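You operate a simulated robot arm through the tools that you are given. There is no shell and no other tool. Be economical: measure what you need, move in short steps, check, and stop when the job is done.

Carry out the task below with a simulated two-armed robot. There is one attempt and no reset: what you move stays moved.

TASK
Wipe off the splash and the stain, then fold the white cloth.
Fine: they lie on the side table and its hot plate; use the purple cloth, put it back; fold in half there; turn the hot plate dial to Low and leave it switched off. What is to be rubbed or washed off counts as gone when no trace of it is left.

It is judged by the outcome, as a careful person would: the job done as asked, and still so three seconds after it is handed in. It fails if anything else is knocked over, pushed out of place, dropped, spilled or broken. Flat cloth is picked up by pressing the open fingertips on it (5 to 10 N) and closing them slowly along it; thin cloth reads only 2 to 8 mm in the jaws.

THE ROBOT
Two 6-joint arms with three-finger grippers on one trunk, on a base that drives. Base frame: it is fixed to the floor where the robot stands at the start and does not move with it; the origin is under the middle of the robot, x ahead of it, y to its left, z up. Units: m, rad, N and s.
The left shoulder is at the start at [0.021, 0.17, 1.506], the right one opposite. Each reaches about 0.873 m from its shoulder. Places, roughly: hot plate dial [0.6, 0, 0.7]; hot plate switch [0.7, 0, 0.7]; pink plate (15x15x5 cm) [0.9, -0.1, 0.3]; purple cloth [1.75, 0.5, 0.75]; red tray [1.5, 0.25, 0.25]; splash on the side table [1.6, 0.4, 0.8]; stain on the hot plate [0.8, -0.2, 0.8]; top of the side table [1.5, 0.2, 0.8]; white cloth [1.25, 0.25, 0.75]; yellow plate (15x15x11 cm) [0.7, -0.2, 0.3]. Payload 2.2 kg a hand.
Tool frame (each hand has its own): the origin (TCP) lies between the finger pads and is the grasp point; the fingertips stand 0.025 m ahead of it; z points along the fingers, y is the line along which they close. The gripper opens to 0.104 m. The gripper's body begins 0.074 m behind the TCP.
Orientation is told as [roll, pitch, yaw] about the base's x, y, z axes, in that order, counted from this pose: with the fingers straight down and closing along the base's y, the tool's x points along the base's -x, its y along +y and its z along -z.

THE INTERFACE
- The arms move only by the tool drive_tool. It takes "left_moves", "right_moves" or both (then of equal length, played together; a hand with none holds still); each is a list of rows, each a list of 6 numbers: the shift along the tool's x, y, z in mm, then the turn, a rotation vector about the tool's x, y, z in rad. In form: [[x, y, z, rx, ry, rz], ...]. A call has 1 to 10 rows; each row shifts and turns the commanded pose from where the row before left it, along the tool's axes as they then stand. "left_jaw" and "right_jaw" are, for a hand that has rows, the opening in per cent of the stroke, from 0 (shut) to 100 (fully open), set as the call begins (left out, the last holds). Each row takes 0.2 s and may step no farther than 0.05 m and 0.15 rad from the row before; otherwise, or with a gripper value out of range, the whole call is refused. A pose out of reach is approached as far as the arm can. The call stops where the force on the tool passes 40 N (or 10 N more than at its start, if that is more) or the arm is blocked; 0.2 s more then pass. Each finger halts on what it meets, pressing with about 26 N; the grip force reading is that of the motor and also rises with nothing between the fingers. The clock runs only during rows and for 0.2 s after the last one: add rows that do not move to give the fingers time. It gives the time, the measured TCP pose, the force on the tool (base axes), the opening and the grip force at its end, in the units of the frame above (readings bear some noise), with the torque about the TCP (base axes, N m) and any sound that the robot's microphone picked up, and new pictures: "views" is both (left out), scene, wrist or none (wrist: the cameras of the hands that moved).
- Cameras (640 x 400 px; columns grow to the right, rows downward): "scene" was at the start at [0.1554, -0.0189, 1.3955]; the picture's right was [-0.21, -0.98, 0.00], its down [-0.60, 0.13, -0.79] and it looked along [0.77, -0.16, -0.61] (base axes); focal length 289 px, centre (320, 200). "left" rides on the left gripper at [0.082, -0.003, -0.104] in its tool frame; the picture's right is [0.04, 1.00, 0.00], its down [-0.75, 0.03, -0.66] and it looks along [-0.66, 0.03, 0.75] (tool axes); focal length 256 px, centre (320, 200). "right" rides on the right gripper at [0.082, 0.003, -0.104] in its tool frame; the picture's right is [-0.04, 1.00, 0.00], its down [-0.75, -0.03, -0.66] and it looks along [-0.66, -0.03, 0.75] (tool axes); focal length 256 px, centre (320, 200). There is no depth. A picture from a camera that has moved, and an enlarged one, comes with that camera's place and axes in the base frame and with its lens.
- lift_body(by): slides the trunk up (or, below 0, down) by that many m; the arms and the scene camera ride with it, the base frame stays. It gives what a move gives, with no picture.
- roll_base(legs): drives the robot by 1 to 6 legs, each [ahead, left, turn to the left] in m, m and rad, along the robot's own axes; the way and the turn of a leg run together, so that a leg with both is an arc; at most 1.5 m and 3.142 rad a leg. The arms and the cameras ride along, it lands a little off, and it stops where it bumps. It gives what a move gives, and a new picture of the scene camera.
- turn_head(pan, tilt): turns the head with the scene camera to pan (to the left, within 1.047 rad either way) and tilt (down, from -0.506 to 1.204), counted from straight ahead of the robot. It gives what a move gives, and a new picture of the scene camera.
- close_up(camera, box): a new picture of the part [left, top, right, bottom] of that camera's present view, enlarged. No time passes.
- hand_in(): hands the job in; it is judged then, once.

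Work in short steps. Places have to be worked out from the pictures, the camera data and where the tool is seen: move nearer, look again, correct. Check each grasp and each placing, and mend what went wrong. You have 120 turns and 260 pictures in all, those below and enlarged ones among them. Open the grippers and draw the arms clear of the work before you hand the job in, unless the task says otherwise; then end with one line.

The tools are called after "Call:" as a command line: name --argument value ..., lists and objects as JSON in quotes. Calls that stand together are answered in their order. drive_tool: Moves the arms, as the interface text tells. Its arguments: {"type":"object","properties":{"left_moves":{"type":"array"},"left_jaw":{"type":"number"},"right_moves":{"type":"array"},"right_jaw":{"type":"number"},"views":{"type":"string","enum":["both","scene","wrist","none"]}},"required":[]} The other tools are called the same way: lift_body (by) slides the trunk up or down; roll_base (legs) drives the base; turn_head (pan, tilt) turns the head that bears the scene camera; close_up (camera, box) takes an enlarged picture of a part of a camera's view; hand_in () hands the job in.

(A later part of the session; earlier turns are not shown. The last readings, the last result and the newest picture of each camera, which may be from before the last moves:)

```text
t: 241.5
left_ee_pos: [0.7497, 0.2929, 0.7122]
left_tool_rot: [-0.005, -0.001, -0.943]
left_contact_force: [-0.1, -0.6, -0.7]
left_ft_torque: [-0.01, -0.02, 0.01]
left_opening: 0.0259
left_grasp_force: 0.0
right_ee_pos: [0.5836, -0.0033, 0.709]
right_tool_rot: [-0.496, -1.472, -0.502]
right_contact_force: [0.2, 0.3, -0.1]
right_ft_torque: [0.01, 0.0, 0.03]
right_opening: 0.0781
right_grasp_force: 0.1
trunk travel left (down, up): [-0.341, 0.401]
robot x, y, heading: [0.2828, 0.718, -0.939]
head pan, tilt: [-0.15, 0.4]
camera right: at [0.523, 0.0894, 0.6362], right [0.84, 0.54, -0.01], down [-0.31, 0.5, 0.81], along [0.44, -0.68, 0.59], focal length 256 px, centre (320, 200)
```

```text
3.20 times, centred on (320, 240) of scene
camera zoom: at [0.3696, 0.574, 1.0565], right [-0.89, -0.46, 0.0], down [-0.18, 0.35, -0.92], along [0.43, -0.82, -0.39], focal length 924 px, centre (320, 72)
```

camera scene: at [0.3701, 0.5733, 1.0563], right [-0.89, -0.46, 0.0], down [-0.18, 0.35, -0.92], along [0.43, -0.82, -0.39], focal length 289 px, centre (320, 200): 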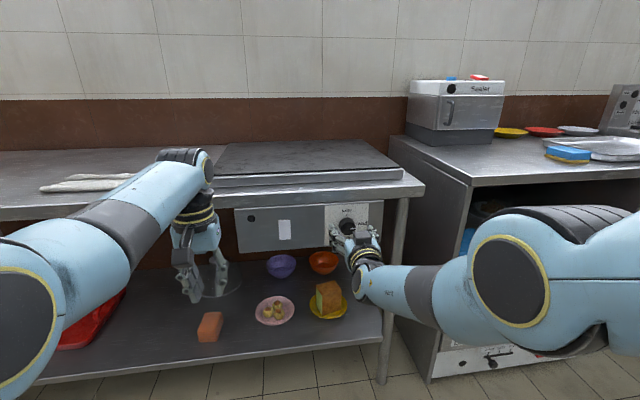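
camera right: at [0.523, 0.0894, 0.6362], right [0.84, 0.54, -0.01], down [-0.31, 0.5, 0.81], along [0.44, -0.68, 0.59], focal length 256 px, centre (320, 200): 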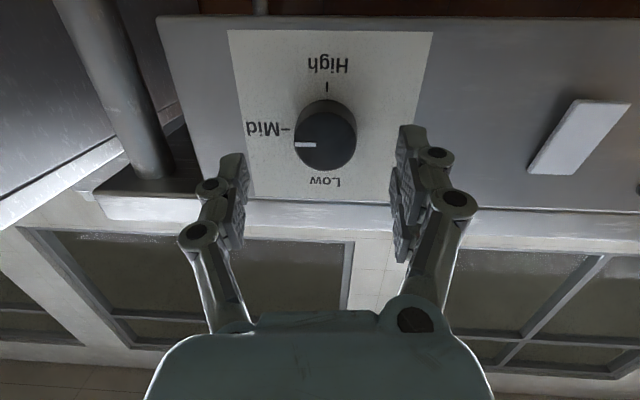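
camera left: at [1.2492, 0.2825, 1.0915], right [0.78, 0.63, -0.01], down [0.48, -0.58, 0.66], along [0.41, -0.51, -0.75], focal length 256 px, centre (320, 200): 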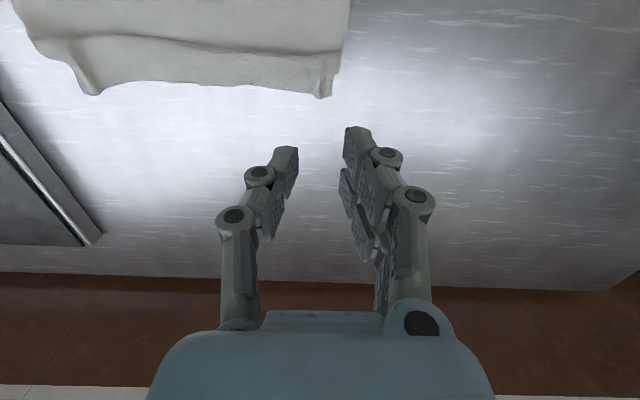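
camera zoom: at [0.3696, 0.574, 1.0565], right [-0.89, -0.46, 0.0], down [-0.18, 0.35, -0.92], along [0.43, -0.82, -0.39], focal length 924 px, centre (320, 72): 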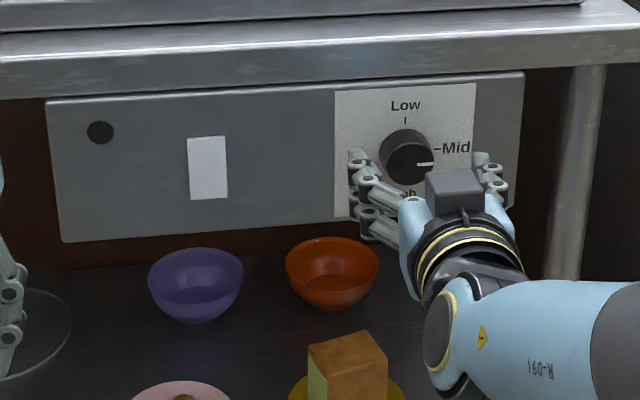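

The knob is centred between the fingers, 48 mm ahead. I move forward and check the force.

Call:
drive_tool --right_moves '[[2, 1, 16, 0, 0, 0], [0, 1, 16, 0, 0, 0], [0, 1, 15, 0, 0, 0], [0, 0, 0, 0, 0, 0]]' --views "wrist"

```text
t: 242.5
left_ee_pos: [0.7486, 0.2927, 0.713]
left_tool_rot: [-0.007, 0.001, -0.943]
left_contact_force: [0.0, 0.0, 1.5]
left_ft_torque: [0.01, 0.0, -0.05]
left_opening: 0.0261
left_grasp_force: 0.0
right_ee_pos: [0.5876, -0.0107, 0.7204]
right_tool_rot: [-0.493, -1.474, -0.505]
right_contact_force: [0.4, -0.5, 0.4]
right_ft_torque: [-0.03, 0.01, 0.01]
right_opening: 0.0779
right_grasp_force: 0.0
right hand out of reach, approached as far as the arm can: row 1, 2, 3
trunk travel left (down, up): [-0.341, 0.401]
robot x, y, heading: [0.2813, 0.7218, -0.94]
head pan, tilt: [-0.15, 0.4]
camera right: at [0.5281, 0.0825, 0.6474], right [0.84, 0.54, -0.01], down [-0.31, 0.5, 0.81], along [0.44, -0.68, 0.59], focal length 256 px, centre (320, 200)
```

right: 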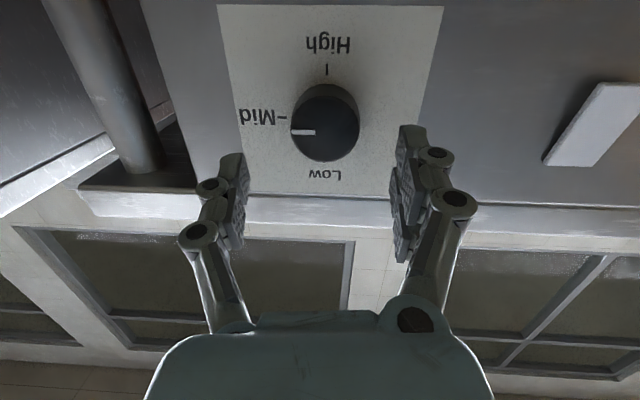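

The arm is at its limit; I retract it 20 mm, lower the trunk 18 mm and let the base drive the last 58 mm.

Call:
drive_tool --right_moves '[[0, 0, -20, 0, 0, 0], [0, 0, 0, 0, 0, 0]]' --views "none"

Call:
lift_body --by -0.018

Call:
roll_base --legs '[[0.055, 0, 0]]'

Call:
drive_tool --right_moves '[[0, 0, 0, 0, 0, 0]]' --views "wrist"

```text
t: 243.1
left_ee_pos: [0.75, 0.2918, 0.7123]
left_tool_rot: [-0.007, 0.0, -0.942]
left_contact_force: [-0.1, 0.4, -0.2]
left_ft_torque: [0.01, -0.01, 0.01]
left_opening: 0.0259
left_grasp_force: 0.0
right_ee_pos: [0.5875, -0.0011, 0.7126]
right_tool_rot: [-0.493, -1.472, -0.507]
right_contact_force: [0.7, 0.4, -0.6]
right_ft_torque: [0.02, -0.02, -0.01]
right_opening: 0.0779
right_grasp_force: 0.0
right hand out of reach, approached as far as the arm can: row 1
trunk travel left (down, up): [-0.341, 0.401]
robot x, y, heading: [0.279, 0.7192, -0.938]
head pan, tilt: [-0.15, 0.4]
```

```text
t: 243.8
left_ee_pos: [0.7494, 0.2933, 0.6956]
left_tool_rot: [-0.008, 0.0, -0.94]
left_contact_force: [0.3, -0.8, -0.3]
left_ft_torque: [-0.01, 0.03, 0.03]
left_opening: 0.0259
left_grasp_force: 0.2
right_ee_pos: [0.5877, -0.0015, 0.692]
right_tool_rot: [-0.488, -1.47, -0.516]
right_contact_force: [0.5, -0.5, 0.4]
right_ft_torque: [0.02, 0.02, -0.01]
right_opening: 0.078
right_grasp_force: 0.0
trunk travel left (down, up): [-0.323, 0.419]
robot x, y, heading: [0.2803, 0.7207, -0.936]
head pan, tilt: [-0.15, 0.4]
```

```text
t: 244.7
left_ee_pos: [0.7709, 0.2616, 0.6955]
left_tool_rot: [-0.006, 0.0, -0.944]
left_contact_force: [0.4, 0.0, -0.6]
left_ft_torque: [-0.02, 0.02, 0.03]
left_opening: 0.0263
left_grasp_force: 0.0
right_ee_pos: [0.61, -0.0289, 0.6911]
right_tool_rot: [-0.45, -1.475, -0.549]
right_contact_force: [-4.4, 5.6, 3.2]
right_ft_torque: [-0.08, -0.18, 0.28]
right_opening: 0.0819
right_grasp_force: 0.7
trunk travel left (down, up): [-0.323, 0.419]
robot x, y, heading: [0.3032, 0.6924, -0.943]
head pan, tilt: [-0.15, 0.4]
stopped in leg 1: the force on the tool passed its limit at 88 N (the readings are from after the stop); the commanded pose is now the measured one
camera scene: at [0.392, 0.5427, 1.0381], right [-0.89, -0.46, 0.0], down [-0.18, 0.34, -0.92], along [0.43, -0.82, -0.39], focal length 289 px, centre (320, 200)
```

scene: 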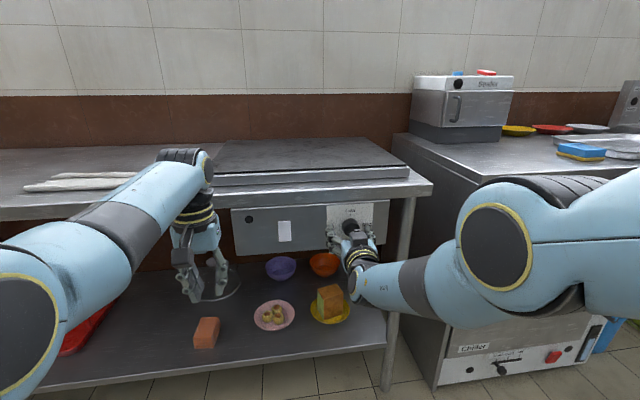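

```text
t: 245.1
left_ee_pos: [0.7702, 0.2608, 0.6953]
left_tool_rot: [-0.007, -0.003, -0.942]
left_contact_force: [0.7, 0.5, -0.8]
left_ft_torque: [0.0, 0.01, -0.01]
left_opening: 0.0258
left_grasp_force: 0.1
right_ee_pos: [0.6094, -0.0283, 0.6899]
right_tool_rot: [-0.45, -1.473, -0.55]
right_contact_force: [-5.1, 7.1, 3.2]
right_ft_torque: [-0.03, -0.17, 0.31]
right_opening: 0.082
right_grasp_force: 0.3
trunk travel left (down, up): [-0.323, 0.419]
robot x, y, heading: [0.3061, 0.6892, -0.944]
head pan, tilt: [-0.15, 0.4]
camera right: at [0.5504, 0.0644, 0.6175], right [0.84, 0.54, 0.0], down [-0.32, 0.5, 0.81], along [0.44, -0.68, 0.59], focal length 256 px, centre (320, 200)
```

right: 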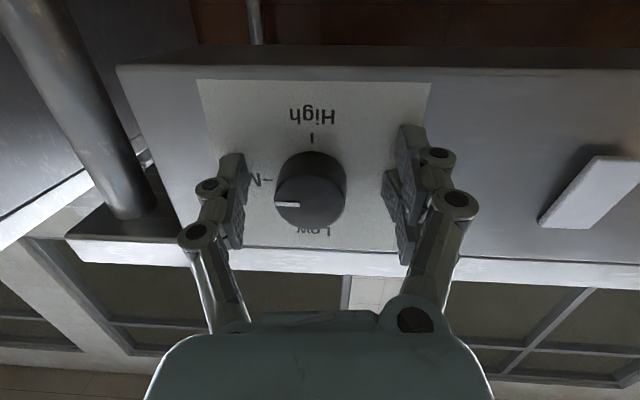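

The fingertips reached the panel with the knob between them (residual 9 N). I back off 4 mm, centre (13 mm up, 5 mm right) and close on the knob.

Call:
drive_tool --right_moves '[[0, 0, -4, 0, 0, 0], [-13, -5, 0, 0, 0, 0], [0, 0, 0, 0, 0, 0]]' --views "none"

Call:
drive_tool --right_moves '[[0, 0, 0, 0, 0, 0], [0, 0, 0, 0, 0, 0], [0, 0, 0, 0, 0, 0]]' --right_jaw 25 --views "wrist"

```text
t: 245.9
left_ee_pos: [0.7711, 0.2605, 0.6954]
left_tool_rot: [-0.007, 0.0, -0.943]
left_contact_force: [0.1, 0.1, 0.8]
left_ft_torque: [0.01, -0.01, 0.01]
left_opening: 0.026
left_grasp_force: 0.1
right_ee_pos: [0.6043, -0.0295, 0.7021]
right_tool_rot: [-0.45, -1.472, -0.552]
right_contact_force: [-2.1, 1.6, 0.7]
right_ft_torque: [-0.1, -0.04, 0.11]
right_opening: 0.0789
right_grasp_force: 0.6
right hand out of reach, approached as far as the arm can: row 1
trunk travel left (down, up): [-0.323, 0.419]
robot x, y, heading: [0.3039, 0.6917, -0.936]
head pan, tilt: [-0.15, 0.4]
```

```text
t: 246.7
left_ee_pos: [0.7703, 0.2614, 0.6964]
left_tool_rot: [-0.006, -0.001, -0.941]
left_contact_force: [0.0, -0.3, 0.0]
left_ft_torque: [0.01, 0.02, -0.01]
left_opening: 0.0262
left_grasp_force: 0.1
right_ee_pos: [0.6041, -0.029, 0.7013]
right_tool_rot: [-0.444, -1.472, -0.555]
right_contact_force: [-8.0, 24.7, -2.0]
right_ft_torque: [-0.15, -0.01, 0.27]
right_opening: 0.0411
right_grasp_force: 44.9
trunk travel left (down, up): [-0.323, 0.419]
robot x, y, heading: [0.3081, 0.688, -0.939]
head pan, tilt: [-0.15, 0.4]
camera right: at [0.5439, 0.0655, 0.6296], right [0.84, 0.54, 0.0], down [-0.31, 0.5, 0.81], along [0.44, -0.68, 0.59], focal length 256 px, centre (320, 200)
```

right: 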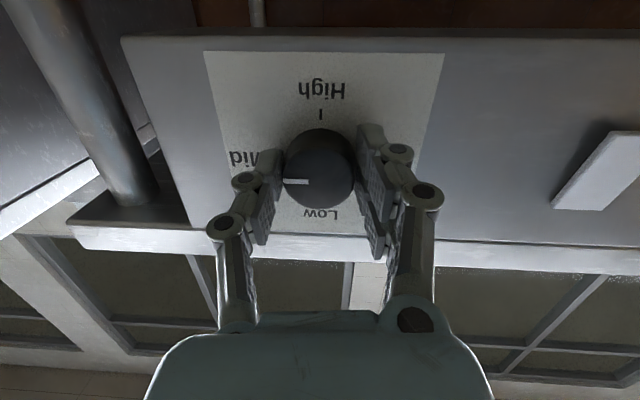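

Gripped at 41 mm. I turn counter-clockwise (Mid → Low), 0.6 rad first, and check.

Call:
drive_tool --right_moves '[[0, 2, 0, 0, 0, -0.12], [0, 0, 0, 0, 0, -0.12], [0, 0, 0, 0, 0, -0.12], [0, 0, 0, 0, 0, -0.12], [0, 0, 0, 0, 0, -0.12]]' --views "wrist"

```text
t: 247.9
left_ee_pos: [0.7695, 0.2602, 0.6958]
left_tool_rot: [-0.005, -0.003, -0.945]
left_contact_force: [-0.5, -0.1, 0.0]
left_ft_torque: [-0.03, 0.0, 0.0]
left_opening: 0.0258
left_grasp_force: 0.0
right_ee_pos: [0.6039, -0.0285, 0.7034]
right_tool_rot: [-1.426, -0.922, 0.449]
right_contact_force: [-24.3, 13.8, -6.0]
right_ft_torque: [0.02, 0.07, -0.43]
right_opening: 0.0404
right_grasp_force: 44.7
trunk travel left (down, up): [-0.323, 0.419]
robot x, y, heading: [0.3043, 0.6863, -0.941]
head pan, tilt: [-0.15, 0.4]
camera right: at [0.5063, 0.0387, 0.6454], right [0.67, 0.48, -0.57], down [0.04, 0.74, 0.68], along [0.74, -0.47, 0.47], focal length 256 px, centre (320, 200)
```

right: 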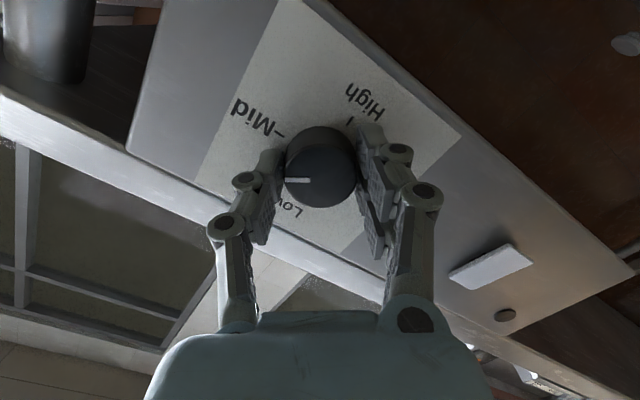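

The knob follows. I continue another 0.97 rad to complete a quarter turn.

Call:
drive_tool --right_moves '[[0, 0, -1, 0, 0, -0.12], [0, 0, 0, 0, 0, -0.12], [0, 0, 0, 0, 0, -0.12], [0, 0, 0, 0, 0, -0.12], [0, 0, 0, 0, 0, -0.12], [0, 0, 0, 0, 0, -0.12], [0, 0, 0, 0, 0, -0.12], [0, 0, 0, 0, 0, -0.12], [0, 0, 0, 0, 0, 0]]' --views "wrist"

Call:
close_up --camera "right" --box '[180, 80, 460, 280]'

```text
t: 249.9
left_ee_pos: [0.7708, 0.2608, 0.695]
left_tool_rot: [-0.005, -0.003, -0.943]
left_contact_force: [0.1, -1.1, -0.4]
left_ft_torque: [-0.01, -0.02, 0.02]
left_opening: 0.0259
left_grasp_force: 0.0
right_ee_pos: [0.6046, -0.0284, 0.704]
right_tool_rot: [-1.485, 0.033, 0.57]
right_contact_force: [-23.0, -2.2, 0.0]
right_ft_torque: [-0.34, -0.14, -0.73]
right_opening: 0.0406
right_grasp_force: 44.9
trunk travel left (down, up): [-0.323, 0.419]
robot x, y, heading: [0.3086, 0.6859, -0.942]
head pan, tilt: [-0.15, 0.4]
camera right: at [0.4802, 0.0157, 0.7122], right [-0.04, 0.08, -1.0], down [0.28, 0.96, 0.06], along [0.96, -0.28, -0.06], focal length 256 px, centre (320, 200)
```

right: 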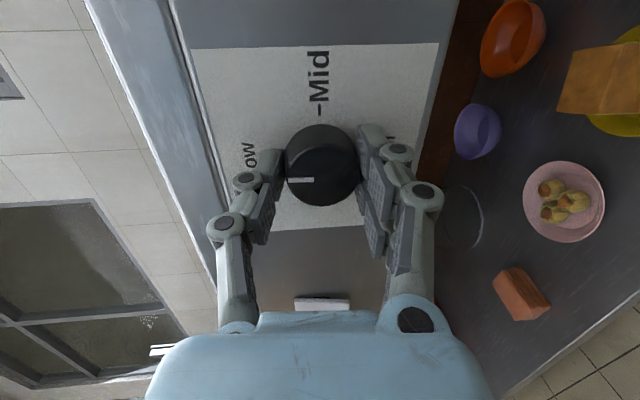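

```text
2.00 times, centred on (320, 180) of right
camera zoom: at [0.4802, 0.0157, 0.7122], right [-0.04, 0.08, -1.0], down [0.28, 0.96, 0.06], along [0.96, -0.28, -0.06], focal length 512 px, centre (320, 240)
```

zoom: 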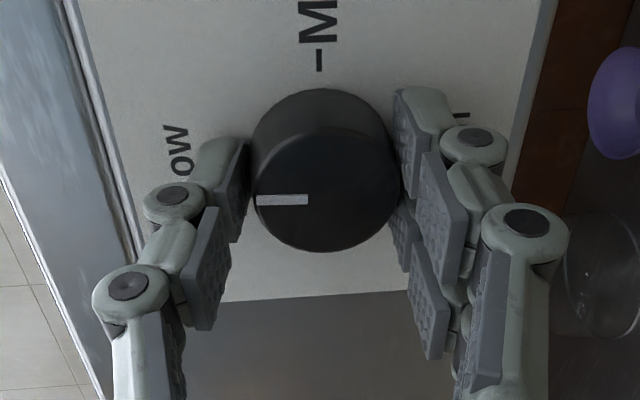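

The pointer now points up to Low. I open the jaws modestly, back straight off with the base and verify.

Call:
drive_tool --right_moves '[[0, 0, 0, 0, 0, 0], [0, 0, 0, 0, 0, 0]]' --right_jaw 56 --views "none"

Call:
roll_base --legs '[[-0.2, 0, 0]]'

Call:
close_up --camera "scene" --box '[230, 160, 410, 280]'

Call:
close_up --camera "right" --box '[120, 0, 560, 300]'

```text
t: 250.5
left_ee_pos: [0.7729, 0.2607, 0.6953]
left_tool_rot: [-0.006, 0.001, -0.94]
left_contact_force: [0.2, 0.3, 0.1]
left_ft_torque: [0.0, 0.0, -0.03]
left_opening: 0.0257
left_grasp_force: 0.1
right_ee_pos: [0.6091, -0.0274, 0.7037]
right_tool_rot: [-1.485, 0.034, 0.574]
right_contact_force: [-1.0, 4.3, 0.4]
right_ft_torque: [-0.14, 0.0, 0.13]
right_opening: 0.0594
right_grasp_force: 0.1
trunk travel left (down, up): [-0.323, 0.419]
robot x, y, heading: [0.3077, 0.6882, -0.934]
head pan, tilt: [-0.15, 0.4]
```

```text
t: 252.1
left_ee_pos: [0.6536, 0.4213, 0.6944]
left_tool_rot: [-0.008, -0.002, -0.943]
left_contact_force: [-0.1, 0.6, 0.9]
left_ft_torque: [0.01, -0.01, 0.03]
left_opening: 0.0259
left_grasp_force: 0.0
right_ee_pos: [0.4878, 0.1328, 0.704]
right_tool_rot: [-1.484, 0.033, 0.569]
right_contact_force: [0.1, 0.3, 0.2]
right_ft_torque: [0.03, 0.0, -0.03]
right_opening: 0.0583
right_grasp_force: 0.1
trunk travel left (down, up): [-0.323, 0.419]
robot x, y, heading: [0.1854, 0.8529, -0.938]
head pan, tilt: [-0.15, 0.4]
camera scene: at [0.2755, 0.7022, 1.0381], right [-0.89, -0.46, 0.0], down [-0.18, 0.35, -0.92], along [0.42, -0.82, -0.39], focal length 289 px, centre (320, 200)
```

scene: 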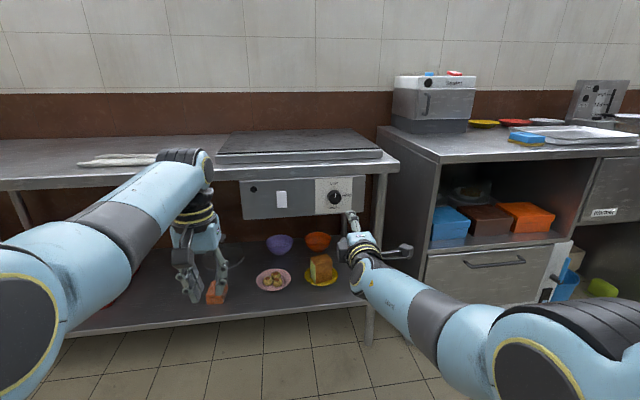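

```text
3.33 times, centred on (320, 220) of scene
camera zoom: at [0.2755, 0.7022, 1.0381], right [-0.89, -0.46, 0.0], down [-0.18, 0.35, -0.92], along [0.42, -0.82, -0.39], focal length 963 px, centre (320, 133)
```

zoom: 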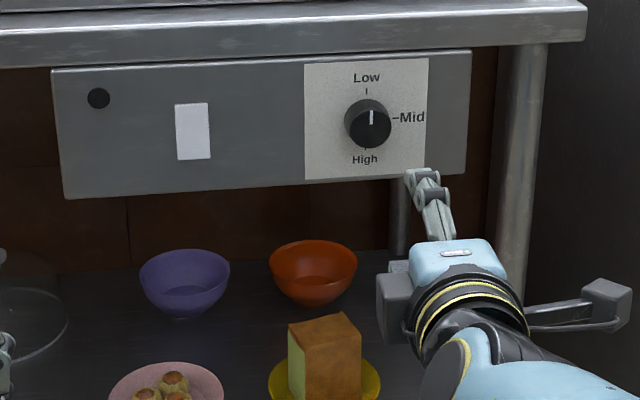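

```text
1.33 times, centred on (340, 150) of right
camera zoom: at [0.3639, 0.176, 0.712], right [-0.04, 0.08, -1.0], down [0.29, 0.96, 0.06], along [0.96, -0.28, -0.06], focal length 341 px, centre (293, 267)
```

zoom: 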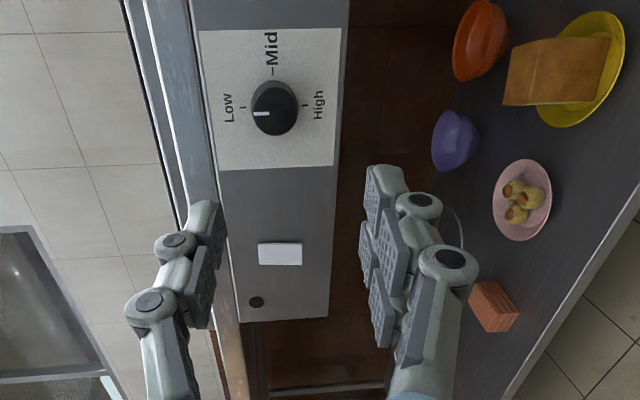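

The dial points at Low and the lamp and switch are still off. I raise up and go to inspect the folded cloth from closer.

Call:
lift_body --by 0.36

Call:
roll_base --legs '[[0.1, 0.397, 0], [0.25, 0, 0]]'

Call:
turn_head --pan 0.0 --tilt 0.95

Call:
close_up --camera "scene" --box '[220, 60, 440, 220]'

```text
t: 255.6
left_ee_pos: [0.6544, 0.4192, 1.0549]
left_tool_rot: [-0.006, 0.0, -0.943]
left_contact_force: [-0.6, -0.1, -0.5]
left_ft_torque: [-0.01, -0.01, -0.02]
left_opening: 0.0261
left_grasp_force: 0.2
right_ee_pos: [0.4914, 0.127, 1.0903]
right_tool_rot: [-1.516, 0.029, 0.568]
right_contact_force: [-0.1, 0.7, -0.1]
right_ft_torque: [0.04, 0.03, -0.01]
right_opening: 0.0584
right_grasp_force: 0.2
trunk travel left (down, up): [-0.683, 0.059]
robot x, y, heading: [0.1878, 0.8473, -0.941]
head pan, tilt: [-0.15, 0.4]
```

```text
t: 259.5
left_ee_pos: [1.1752, 0.3688, 1.0551]
left_tool_rot: [-0.007, -0.001, -0.942]
left_contact_force: [0.6, -0.4, -0.4]
left_ft_torque: [0.01, 0.0, 0.03]
left_opening: 0.0259
left_grasp_force: 0.0
right_ee_pos: [1.0128, 0.0754, 1.0894]
right_tool_rot: [-1.516, 0.03, 0.57]
right_contact_force: [0.1, 0.3, -0.9]
right_ft_torque: [0.0, -0.01, 0.01]
right_opening: 0.0585
right_grasp_force: 0.1
trunk travel left (down, up): [-0.683, 0.059]
robot x, y, heading: [0.7066, 0.7974, -0.941]
head pan, tilt: [-0.15, 0.4]
camera scene: at [0.7921, 0.6562, 1.404], right [-0.89, -0.46, 0.0], down [-0.18, 0.35, -0.92], along [0.43, -0.82, -0.39], focal length 289 px, centre (320, 200)
```

scene: 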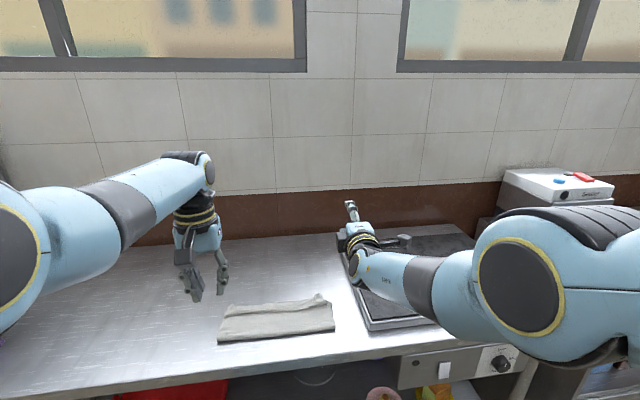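

```text
t: 260.5
left_ee_pos: [1.1756, 0.3683, 1.0545]
left_tool_rot: [-0.007, 0.002, -0.943]
left_contact_force: [-0.3, 0.1, -0.6]
left_ft_torque: [-0.01, 0.02, -0.02]
left_opening: 0.0257
left_grasp_force: 0.1
right_ee_pos: [1.0132, 0.0759, 1.0895]
right_tool_rot: [-1.517, 0.03, 0.567]
right_contact_force: [-0.2, 0.8, 0.7]
right_ft_torque: [0.0, -0.03, 0.02]
right_opening: 0.0583
right_grasp_force: 0.0
trunk travel left (down, up): [-0.683, 0.059]
robot x, y, heading: [0.7065, 0.7946, -0.943]
head pan, tilt: [0.0, 0.949]
camera scene: at [0.7918, 0.6801, 1.3575], right [-0.81, -0.59, 0.0], down [-0.48, 0.66, -0.58], along [0.34, -0.47, -0.81], focal length 289 px, centre (320, 200)
```

scene: 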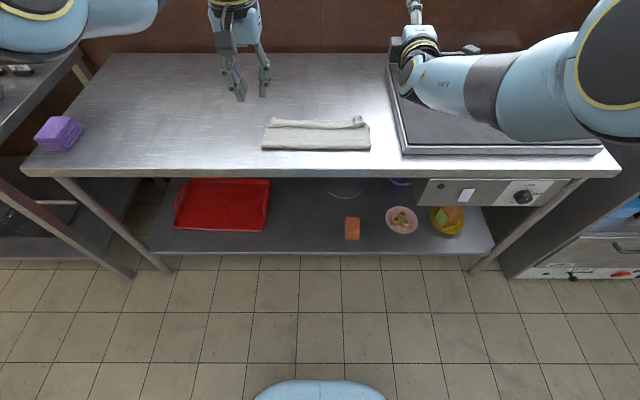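

```text
2.50 times, centred on (330, 140) of scene
camera zoom: at [0.7918, 0.6801, 1.3575], right [-0.81, -0.59, 0.0], down [-0.48, 0.66, -0.58], along [0.34, -0.47, -0.81], focal length 722 px, centre (295, 350)
```

zoom: 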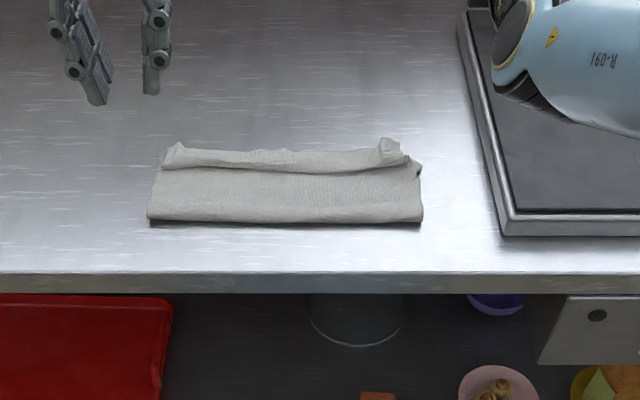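

The fold is in place (edges aligned within about 2 cm) but a pleat shortens it. I'll try to draw it out gently: grip the top layer near the crease with the left hand and pull it toward me. First I raise the right hand for clearance and move over.

Call:
drive_tool --right_moves '[[0, -30, 0, 0, 0, 0], [0, -30, 0, 0, 0, 0], [0, 0, 0, 0, 0, 0]]' --views "none"

Call:
roll_base --legs '[[0.13, -0.114, 0]]'

Call:
drive_tool --left_moves '[[0, 0, 0, 0, 0, 0]]' --left_jaw 30 --views "wrist"

```text
t: 261.3
left_ee_pos: [1.1748, 0.3689, 1.055]
left_tool_rot: [-0.005, -0.002, -0.942]
left_contact_force: [-0.7, -0.3, 0.3]
left_ft_torque: [0.0, -0.01, -0.03]
left_opening: 0.0263
left_grasp_force: 0.0
right_ee_pos: [1.0172, 0.0763, 1.1484]
right_tool_rot: [-1.518, 0.03, 0.57]
right_contact_force: [0.7, -0.7, -0.4]
right_ft_torque: [0.0, 0.0, 0.0]
right_opening: 0.0583
right_grasp_force: 0.0
trunk travel left (down, up): [-0.683, 0.059]
robot x, y, heading: [0.7084, 0.7959, -0.946]
head pan, tilt: [0.0, 0.949]
```

```text
t: 262.7
left_ee_pos: [1.1639, 0.2001, 1.0545]
left_tool_rot: [-0.005, 0.0, -0.94]
left_contact_force: [-0.5, 0.4, 0.1]
left_ft_torque: [0.04, -0.03, 0.01]
left_opening: 0.0259
left_grasp_force: 0.0
right_ee_pos: [1.0048, -0.0945, 1.1486]
right_tool_rot: [-1.516, 0.029, 0.573]
right_contact_force: [0.7, -0.1, -0.4]
right_ft_torque: [0.01, -0.04, 0.0]
right_opening: 0.0583
right_grasp_force: 0.0
trunk travel left (down, up): [-0.683, 0.059]
robot x, y, heading: [0.694, 0.6269, -0.937]
head pan, tilt: [0.0, 0.949]
camera scene: at [0.7783, 0.5086, 1.3573], right [-0.81, -0.59, 0.0], down [-0.48, 0.66, -0.58], along [0.34, -0.47, -0.81], focal length 289 px, centre (320, 200)
```

scene: 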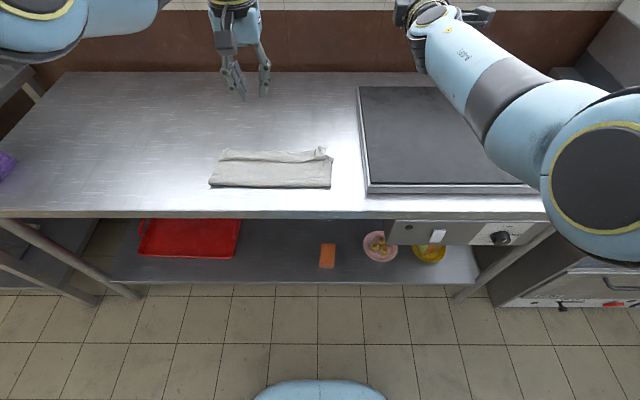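

```text
t: 263.1
left_ee_pos: [1.162, 0.2007, 1.0541]
left_tool_rot: [-0.008, 0.0, -0.941]
left_contact_force: [0.9, 0.6, 0.7]
left_ft_torque: [-0.02, 0.02, 0.03]
left_opening: 0.0311
left_grasp_force: 0.0
right_ee_pos: [1.0047, -0.0928, 1.1493]
right_tool_rot: [-1.518, 0.031, 0.572]
right_contact_force: [0.1, -0.1, -0.3]
right_ft_torque: [0.0, -0.01, -0.01]
right_opening: 0.0582
right_grasp_force: 0.1
trunk travel left (down, up): [-0.683, 0.059]
robot x, y, heading: [0.6972, 0.627, -0.939]
head pan, tilt: [0.0, 0.949]
camera left: at [1.1126, 0.2653, 1.1587], right [0.78, 0.62, -0.01], down [0.47, -0.59, 0.66], along [0.4, -0.52, -0.75], focal length 256 px, centre (320, 200)
```

left: 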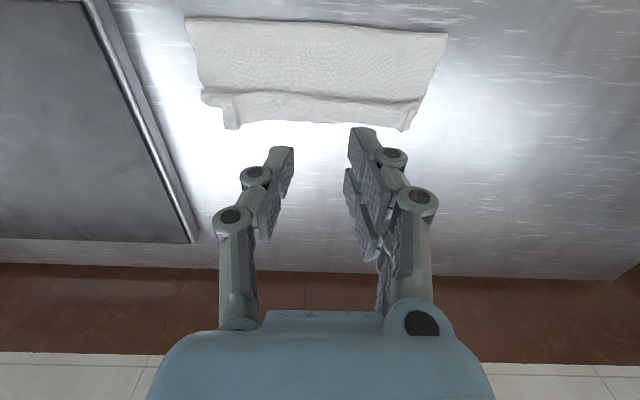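

The left hand is 39 mm inside the crease, centred. I lower to just above the cloth.

Call:
lift_body --by -0.16

Call:
drive_tool --left_moves '[[0, 0, 20, 0, 0, 0], [0, 0, 20, 0, 0, 0], [0, 0, 18, 0, 0, 0], [0, 0, 0, 0, 0, 0]]' --left_jaw 30 --views "none"

Call:
drive_tool --left_moves '[[0, 0, 2, 0, 0, 0], [0, 0, 0, 0, 0, 0]]' --views "none"

```text
t: 265.0
left_ee_pos: [1.1632, 0.1999, 0.8952]
left_tool_rot: [-0.007, 0.001, -0.941]
left_contact_force: [-0.5, -0.7, 0.5]
left_ft_torque: [0.02, -0.02, -0.03]
left_opening: 0.0309
left_grasp_force: 0.1
right_ee_pos: [1.0037, -0.0933, 0.9905]
right_tool_rot: [-1.515, 0.03, 0.572]
right_contact_force: [0.0, 0.3, 0.7]
right_ft_torque: [0.0, 0.03, 0.01]
right_opening: 0.0584
right_grasp_force: 0.0
trunk travel left (down, up): [-0.523, 0.219]
robot x, y, heading: [0.6932, 0.6276, -0.938]
head pan, tilt: [0.0, 0.949]
```

```text
t: 266.0
left_ee_pos: [1.1613, 0.2031, 0.8488]
left_tool_rot: [-0.006, 0.0, -0.941]
left_contact_force: [0.3, 0.3, -0.1]
left_ft_torque: [-0.02, 0.01, 0.01]
left_opening: 0.0312
left_grasp_force: 0.0
left hand out of reach, approached as far as the arm can: row 3
right_ee_pos: [1.0032, -0.0941, 0.989]
right_tool_rot: [-1.517, 0.029, 0.574]
right_contact_force: [0.5, 0.3, -0.1]
right_ft_torque: [0.0, -0.02, 0.0]
right_opening: 0.0581
right_grasp_force: 0.1
trunk travel left (down, up): [-0.523, 0.219]
robot x, y, heading: [0.6936, 0.625, -0.934]
head pan, tilt: [0.0, 0.949]
```

```text
t: 266.6
left_ee_pos: [1.1607, 0.2048, 0.8456]
left_tool_rot: [-0.006, -0.001, -0.94]
left_contact_force: [-0.4, 1.0, 0.0]
left_ft_torque: [0.0, 0.02, 0.01]
left_opening: 0.031
left_grasp_force: 0.0
right_ee_pos: [1.0039, -0.0942, 0.9886]
right_tool_rot: [-1.516, 0.031, 0.573]
right_contact_force: [-0.6, -0.1, 0.5]
right_ft_torque: [0.0, -0.01, -0.03]
right_opening: 0.0583
right_grasp_force: 0.2
trunk travel left (down, up): [-0.523, 0.219]
robot x, y, heading: [0.6942, 0.6224, -0.936]
head pan, tilt: [0.0, 0.949]
```

Near the reach limit, so I use small trunk steps down and watch the force.

Call:
lift_body --by -0.006

Call:
lift_body --by -0.004

Call:
lift_body --by -0.003

Call:
lift_body --by -0.002

```text
t: 267.1
left_ee_pos: [1.1606, 0.204, 0.8393]
left_tool_rot: [-0.006, -0.001, -0.941]
left_contact_force: [-0.7, -0.6, 0.5]
left_ft_torque: [0.0, 0.02, 0.01]
left_opening: 0.0309
left_grasp_force: 0.0
right_ee_pos: [1.0044, -0.0936, 0.9838]
right_tool_rot: [-1.516, 0.031, 0.572]
right_contact_force: [-0.2, -0.5, 0.6]
right_ft_torque: [0.03, -0.02, 0.03]
right_opening: 0.0583
right_grasp_force: 0.1
trunk travel left (down, up): [-0.517, 0.225]
robot x, y, heading: [0.6946, 0.6267, -0.938]
head pan, tilt: [0.0, 0.949]
```

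```text
t: 267.6
left_ee_pos: [1.1598, 0.2039, 0.8366]
left_tool_rot: [-0.007, 0.001, -0.941]
left_contact_force: [-0.1, 0.7, -0.2]
left_ft_torque: [0.02, -0.04, -0.01]
left_opening: 0.0313
left_grasp_force: 0.0
right_ee_pos: [1.0045, -0.093, 0.9782]
right_tool_rot: [-1.517, 0.031, 0.572]
right_contact_force: [0.2, -0.5, 1.0]
right_ft_torque: [0.03, -0.03, -0.01]
right_opening: 0.0581
right_grasp_force: 0.2
trunk travel left (down, up): [-0.513, 0.229]
robot x, y, heading: [0.6954, 0.6239, -0.937]
head pan, tilt: [0.0, 0.949]
```

```text
t: 268.2
left_ee_pos: [1.1607, 0.2033, 0.8331]
left_tool_rot: [-0.007, 0.0, -0.942]
left_contact_force: [0.2, 0.8, -0.8]
left_ft_torque: [-0.04, -0.04, 0.02]
left_opening: 0.0313
left_grasp_force: 0.1
right_ee_pos: [1.0034, -0.0938, 0.9758]
right_tool_rot: [-1.516, 0.031, 0.573]
right_contact_force: [-0.2, -0.2, 0.2]
right_ft_torque: [-0.02, -0.03, 0.0]
right_opening: 0.0583
right_grasp_force: 0.0
trunk travel left (down, up): [-0.51, 0.232]
robot x, y, heading: [0.6931, 0.6288, -0.938]
head pan, tilt: [0.0, 0.949]
```

```text
t: 268.7
left_ee_pos: [1.1599, 0.2046, 0.8307]
left_tool_rot: [-0.006, 0.001, -0.941]
left_contact_force: [-0.1, 0.0, 0.5]
left_ft_torque: [0.02, 0.01, 0.0]
left_opening: 0.0312
left_grasp_force: 0.1
right_ee_pos: [1.0049, -0.0922, 0.974]
right_tool_rot: [-1.515, 0.03, 0.573]
right_contact_force: [-0.2, -0.9, -0.4]
right_ft_torque: [0.0, 0.04, -0.01]
right_opening: 0.0584
right_grasp_force: 0.0
trunk travel left (down, up): [-0.508, 0.234]
robot x, y, heading: [0.6909, 0.6265, -0.935]
head pan, tilt: [0.0, 0.949]
```

Call:
lift_body --by -0.002

Call:
lift_body --by -0.001

Call:
drive_tool --left_moves '[[0, 0, 0, 0, 0, 0], [0, 0, 0, 0, 0, 0]]' --views "wrist"

```text
t: 269.2
left_ee_pos: [1.1612, 0.203, 0.8284]
left_tool_rot: [-0.01, 0.001, -0.94]
left_contact_force: [1.0, -0.2, -0.7]
left_ft_torque: [0.0, -0.03, -0.02]
left_opening: 0.031
left_grasp_force: 0.2
right_ee_pos: [1.0038, -0.0939, 0.9714]
right_tool_rot: [-1.517, 0.031, 0.571]
right_contact_force: [-0.7, 0.1, -0.1]
right_ft_torque: [-0.01, 0.03, 0.0]
right_opening: 0.0581
right_grasp_force: 0.1
trunk travel left (down, up): [-0.506, 0.236]
robot x, y, heading: [0.6933, 0.6244, -0.935]
head pan, tilt: [0.0, 0.949]
```

```text
t: 269.7
left_ee_pos: [1.1609, 0.2043, 0.8284]
left_tool_rot: [-0.007, 0.001, -0.94]
left_contact_force: [-0.2, 0.2, 3.2]
left_ft_torque: [0.01, -0.02, 0.02]
left_opening: 0.0311
left_grasp_force: 0.2
right_ee_pos: [1.0041, -0.0933, 0.9708]
right_tool_rot: [-1.516, 0.029, 0.573]
right_contact_force: [0.2, 0.3, -0.6]
right_ft_torque: [0.0, 0.01, 0.05]
right_opening: 0.0581
right_grasp_force: 0.1
trunk travel left (down, up): [-0.505, 0.237]
robot x, y, heading: [0.6952, 0.6251, -0.94]
head pan, tilt: [0.0, 0.949]
```

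```text
t: 270.3
left_ee_pos: [1.1605, 0.2039, 0.8279]
left_tool_rot: [-0.007, 0.0, -0.94]
left_contact_force: [0.5, 0.0, 2.2]
left_ft_torque: [0.04, -0.02, 0.0]
left_opening: 0.0312
left_grasp_force: 0.1
right_ee_pos: [1.0054, -0.0935, 0.9702]
right_tool_rot: [-1.515, 0.03, 0.572]
right_contact_force: [0.2, -0.2, -0.1]
right_ft_torque: [-0.03, -0.01, -0.02]
right_opening: 0.0582
right_grasp_force: 0.0
trunk travel left (down, up): [-0.505, 0.237]
robot x, y, heading: [0.693, 0.6239, -0.944]
head pan, tilt: [0.0, 0.949]
camera left: at [1.1105, 0.2685, 0.9317], right [0.78, 0.62, -0.01], down [0.47, -0.59, 0.66], along [0.4, -0.52, -0.75], focal length 256 px, centre (320, 200)
```

left: 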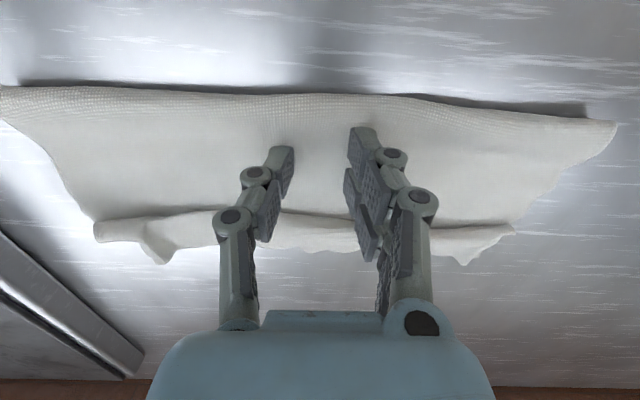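

Light contact (2–3 N), which should gather mainly the top layer. I close slowly.

Call:
drive_tool --left_moves '[[0, 0, 0.5, 0, 0, 0]]' --left_jaw 24 --views "none"

Call:
drive_tool --left_moves '[[0, 0, 0, 0, 0, 0]]' --left_jaw 18 --views "none"

Call:
drive_tool --left_moves '[[0, 0, 0, 0, 0, 0]]' --left_jaw 13 --views "none"

Call:
drive_tool --left_moves '[[0, 0, 0, 0, 0, 0]]' --left_jaw 8 --views "none"

Call:
drive_tool --left_moves '[[0, 0, 0, 0, 0, 0], [0, 0, 0, 0, 0, 0]]' --left_jaw 0 --views "wrist"

```text
t: 270.7
left_ee_pos: [1.1606, 0.2025, 0.8287]
left_tool_rot: [-0.007, -0.002, -0.94]
left_contact_force: [0.5, -0.9, 5.5]
left_ft_torque: [-0.04, -0.07, -0.02]
left_opening: 0.0241
left_grasp_force: 0.2
right_ee_pos: [1.0039, -0.0932, 0.9705]
right_tool_rot: [-1.518, 0.031, 0.572]
right_contact_force: [-0.6, 0.4, -0.8]
right_ft_torque: [0.03, -0.02, -0.01]
right_opening: 0.0582
right_grasp_force: 0.0
trunk travel left (down, up): [-0.505, 0.237]
robot x, y, heading: [0.6945, 0.6296, -0.939]
head pan, tilt: [0.0, 0.949]
```

```text
t: 271.1
left_ee_pos: [1.161, 0.2036, 0.8273]
left_tool_rot: [-0.008, 0.001, -0.941]
left_contact_force: [0.7, -0.6, 4.7]
left_ft_torque: [0.02, -0.03, 0.01]
left_opening: 0.0179
left_grasp_force: 0.0
right_ee_pos: [1.0036, -0.0933, 0.9717]
right_tool_rot: [-1.517, 0.031, 0.573]
right_contact_force: [0.0, -0.3, 0.3]
right_ft_torque: [0.0, 0.0, 0.0]
right_opening: 0.0581
right_grasp_force: 0.1
trunk travel left (down, up): [-0.505, 0.237]
robot x, y, heading: [0.692, 0.6255, -0.936]
head pan, tilt: [0.0, 0.949]
```

```text
t: 271.5
left_ee_pos: [1.1601, 0.203, 0.8269]
left_tool_rot: [-0.007, 0.0, -0.941]
left_contact_force: [-0.6, -0.5, 4.1]
left_ft_torque: [-0.01, -0.08, -0.01]
left_opening: 0.0138
left_grasp_force: 0.1
right_ee_pos: [1.0043, -0.0934, 0.9712]
right_tool_rot: [-1.518, 0.029, 0.572]
right_contact_force: [0.9, -0.5, 0.4]
right_ft_torque: [-0.01, 0.02, 0.01]
right_opening: 0.0582
right_grasp_force: 0.1
trunk travel left (down, up): [-0.505, 0.237]
robot x, y, heading: [0.693, 0.6279, -0.937]
head pan, tilt: [0.0, 0.949]
```

```text
t: 271.9
left_ee_pos: [1.1599, 0.2039, 0.8276]
left_tool_rot: [-0.008, 0.0, -0.94]
left_contact_force: [0.3, 1.0, 4.1]
left_ft_torque: [-0.02, -0.01, 0.02]
left_opening: 0.0087
left_grasp_force: 0.4
right_ee_pos: [1.0036, -0.0936, 0.9695]
right_tool_rot: [-1.517, 0.029, 0.574]
right_contact_force: [0.4, -0.1, 0.5]
right_ft_torque: [-0.01, -0.01, -0.02]
right_opening: 0.0583
right_grasp_force: 0.1
trunk travel left (down, up): [-0.505, 0.237]
robot x, y, heading: [0.6928, 0.6284, -0.934]
head pan, tilt: [0.0, 0.949]
```

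```text
t: 272.5
left_ee_pos: [1.1611, 0.2033, 0.8285]
left_tool_rot: [-0.008, -0.002, -0.941]
left_contact_force: [-0.7, -0.1, 6.0]
left_ft_torque: [-0.07, 0.02, -0.02]
left_opening: 0.0033
left_grasp_force: 26.3
right_ee_pos: [1.0037, -0.0929, 0.971]
right_tool_rot: [-1.515, 0.029, 0.572]
right_contact_force: [0.2, -1.3, 0.0]
right_ft_torque: [-0.02, -0.01, 0.0]
right_opening: 0.058
right_grasp_force: 0.0
trunk travel left (down, up): [-0.505, 0.237]
robot x, y, heading: [0.6956, 0.626, -0.936]
head pan, tilt: [0.0, 0.949]
camera left: at [1.1104, 0.2685, 0.9315], right [0.78, 0.62, -0.01], down [0.47, -0.59, 0.66], along [0.4, -0.52, -0.75], focal length 256 px, centre (320, 200)
```

left: 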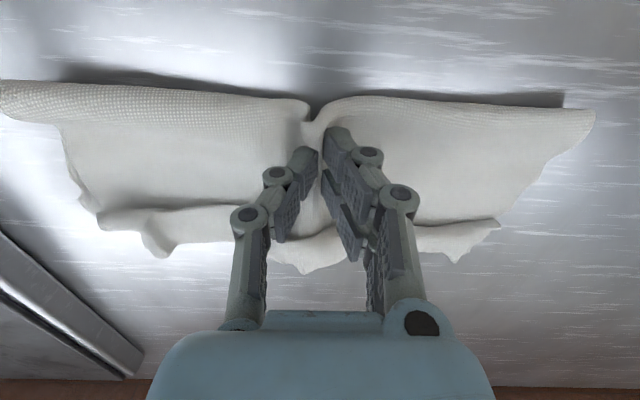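

Gripped 3.3 mm, so only the top layer. I lift slightly and pull 4.5 cm toward me, then look.

Call:
drive_tool --left_moves '[[4, 0, -6, 0, 0, 0], [10, 0, -2, 0, 0, 0], [10, 0, 0, 0, 0, 0], [10, 0, 0, 0, 0, 0], [10, 0, 2, 0, 0, 0], [0, 0, 0, 0, 0, 0]]' --views "both"

Call:
close_up --camera "scene" --box '[160, 60, 380, 220]'

```text
t: 273.7
left_ee_pos: [1.1561, 0.1996, 0.8268]
left_tool_rot: [-0.006, -0.018, -0.939]
left_contact_force: [-2.4, 3.2, 20.0]
left_ft_torque: [0.23, 0.07, 0.02]
left_opening: 0.0036
left_grasp_force: 26.8
left hand out of reach, approached as far as the arm can: row 1, 2, 3, 4, 5
right_ee_pos: [1.0049, -0.0932, 0.9709]
right_tool_rot: [-1.519, 0.03, 0.572]
right_contact_force: [1.3, 0.0, 0.1]
right_ft_torque: [-0.04, -0.02, -0.02]
right_opening: 0.0583
right_grasp_force: 0.2
trunk travel left (down, up): [-0.505, 0.237]
robot x, y, heading: [0.6945, 0.6208, -0.938]
head pan, tilt: [0.0, 0.949]
stopped in row 5 (left hand): the force on the tool passed its limit at 45 N (the readings are from after the stop); the commanded pose is now the measured one
camera scene: at [0.7786, 0.509, 1.1784], right [-0.81, -0.59, 0.0], down [-0.48, 0.66, -0.58], along [0.34, -0.47, -0.81], focal length 289 px, centre (320, 200)
camera left: at [1.1053, 0.2655, 0.9295], right [0.78, 0.62, -0.01], down [0.47, -0.58, 0.67], along [0.41, -0.53, -0.74], focal length 256 px, centre (320, 200)
```

scene: 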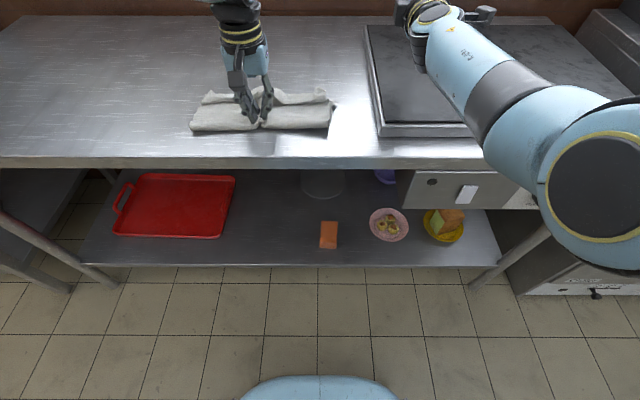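
left: 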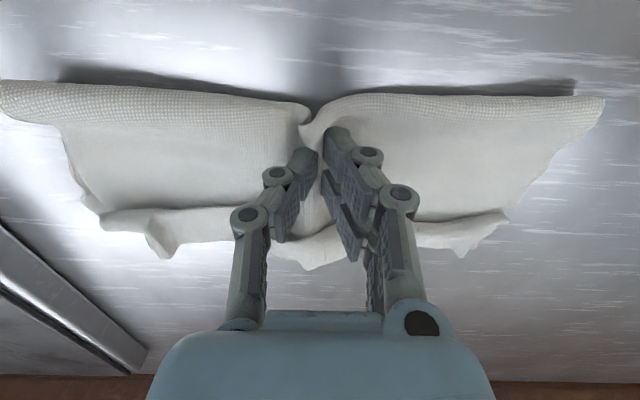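

```text
2.50 times, centred on (270, 140) of scene
camera zoom: at [0.7786, 0.509, 1.1784], right [-0.81, -0.59, 0.0], down [-0.48, 0.66, -0.58], along [0.34, -0.47, -0.81], focal length 722 px, centre (445, 350)
```

zoom: 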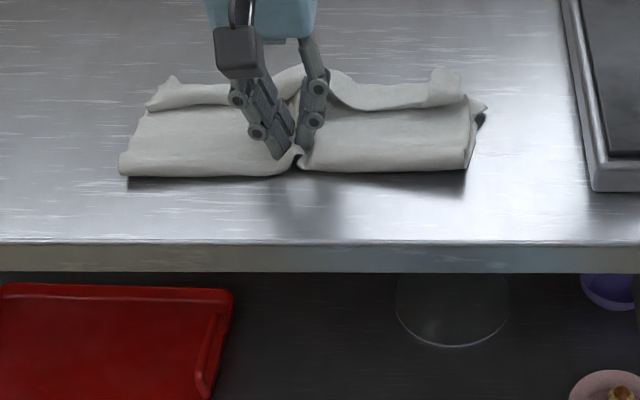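

The arm is against a reach limit, so I lift the trunk 8 mm and use the base to draw back 4.5 cm.

Call:
lift_body --by 0.008

Call:
roll_base --legs '[[-0.045, 0, 0]]'

Call:
close_up --camera "scene" --box '[160, 40, 380, 200]'

Call:
close_up --camera "left" --box '[0, 0, 640, 400]'

```text
t: 274.3
left_ee_pos: [1.1555, 0.2012, 0.8318]
left_tool_rot: [-0.005, -0.01, -0.941]
left_contact_force: [-0.4, 0.0, -1.4]
left_ft_torque: [-0.01, 0.0, -0.05]
left_opening: 0.0035
left_grasp_force: 26.0
right_ee_pos: [1.0046, -0.0935, 0.9772]
right_tool_rot: [-1.516, 0.029, 0.571]
right_contact_force: [0.5, -1.0, -1.0]
right_ft_torque: [0.0, 0.03, 0.01]
right_opening: 0.0584
right_grasp_force: 0.1
trunk travel left (down, up): [-0.513, 0.229]
robot x, y, heading: [0.6935, 0.6269, -0.934]
head pan, tilt: [0.0, 0.949]
```

```text
t: 275.2
left_ee_pos: [1.1292, 0.2385, 0.8344]
left_tool_rot: [-0.006, -0.014, -0.94]
left_contact_force: [-0.7, 0.1, 0.7]
left_ft_torque: [-0.07, -0.05, -0.01]
left_opening: 0.0032
left_grasp_force: 26.6
right_ee_pos: [0.9781, -0.0547, 0.9797]
right_tool_rot: [-1.518, 0.028, 0.574]
right_contact_force: [0.1, 0.4, 1.2]
right_ft_torque: [0.0, 0.02, -0.01]
right_opening: 0.058
right_grasp_force: 0.0
trunk travel left (down, up): [-0.513, 0.229]
robot x, y, heading: [0.6649, 0.6605, -0.942]
head pan, tilt: [0.0, 0.949]
camera scene: at [0.7508, 0.5475, 1.1867], right [-0.81, -0.59, 0.0], down [-0.48, 0.65, -0.58], along [0.35, -0.47, -0.81], focal length 289 px, centre (320, 200)
```

scene: 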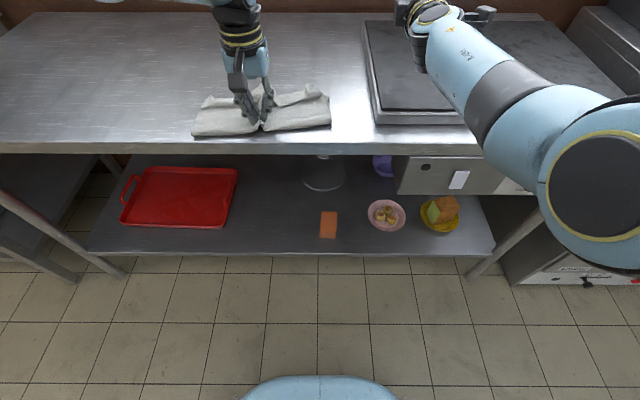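

```text
2.50 times, centred on (270, 120) of scene
camera zoom: at [0.7508, 0.5475, 1.1867], right [-0.81, -0.59, 0.0], down [-0.48, 0.65, -0.58], along [0.35, -0.47, -0.81], focal length 722 px, centre (445, 400)
```

zoom: 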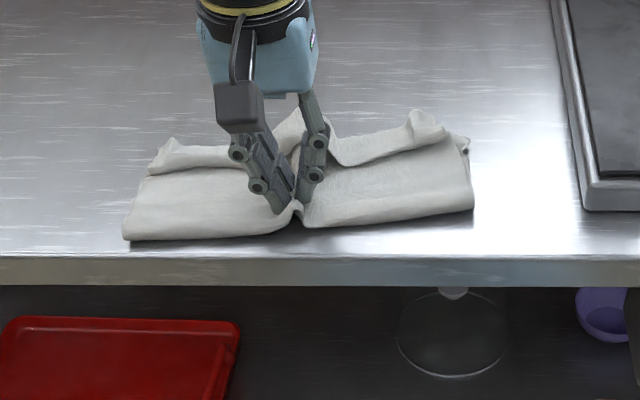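

```text
1.00 times, centred on (320, 200) of left (not enlarged: the box is as wide or as high as the picture)
camera zoom: at [1.077, 0.305, 0.9361], right [0.78, 0.62, -0.01], down [0.47, -0.58, 0.67], along [0.41, -0.53, -0.74], focal length 256 px, centre (320, 200)
```

zoom: 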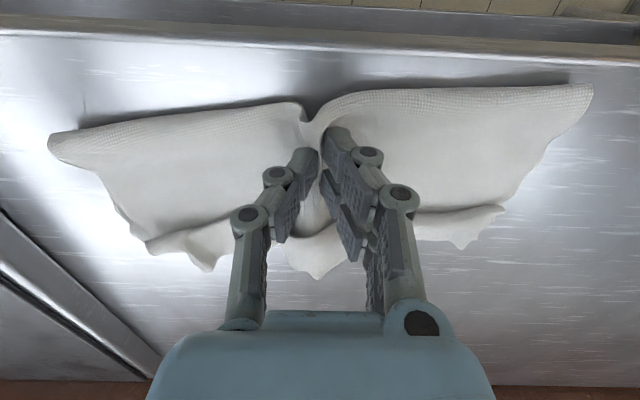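

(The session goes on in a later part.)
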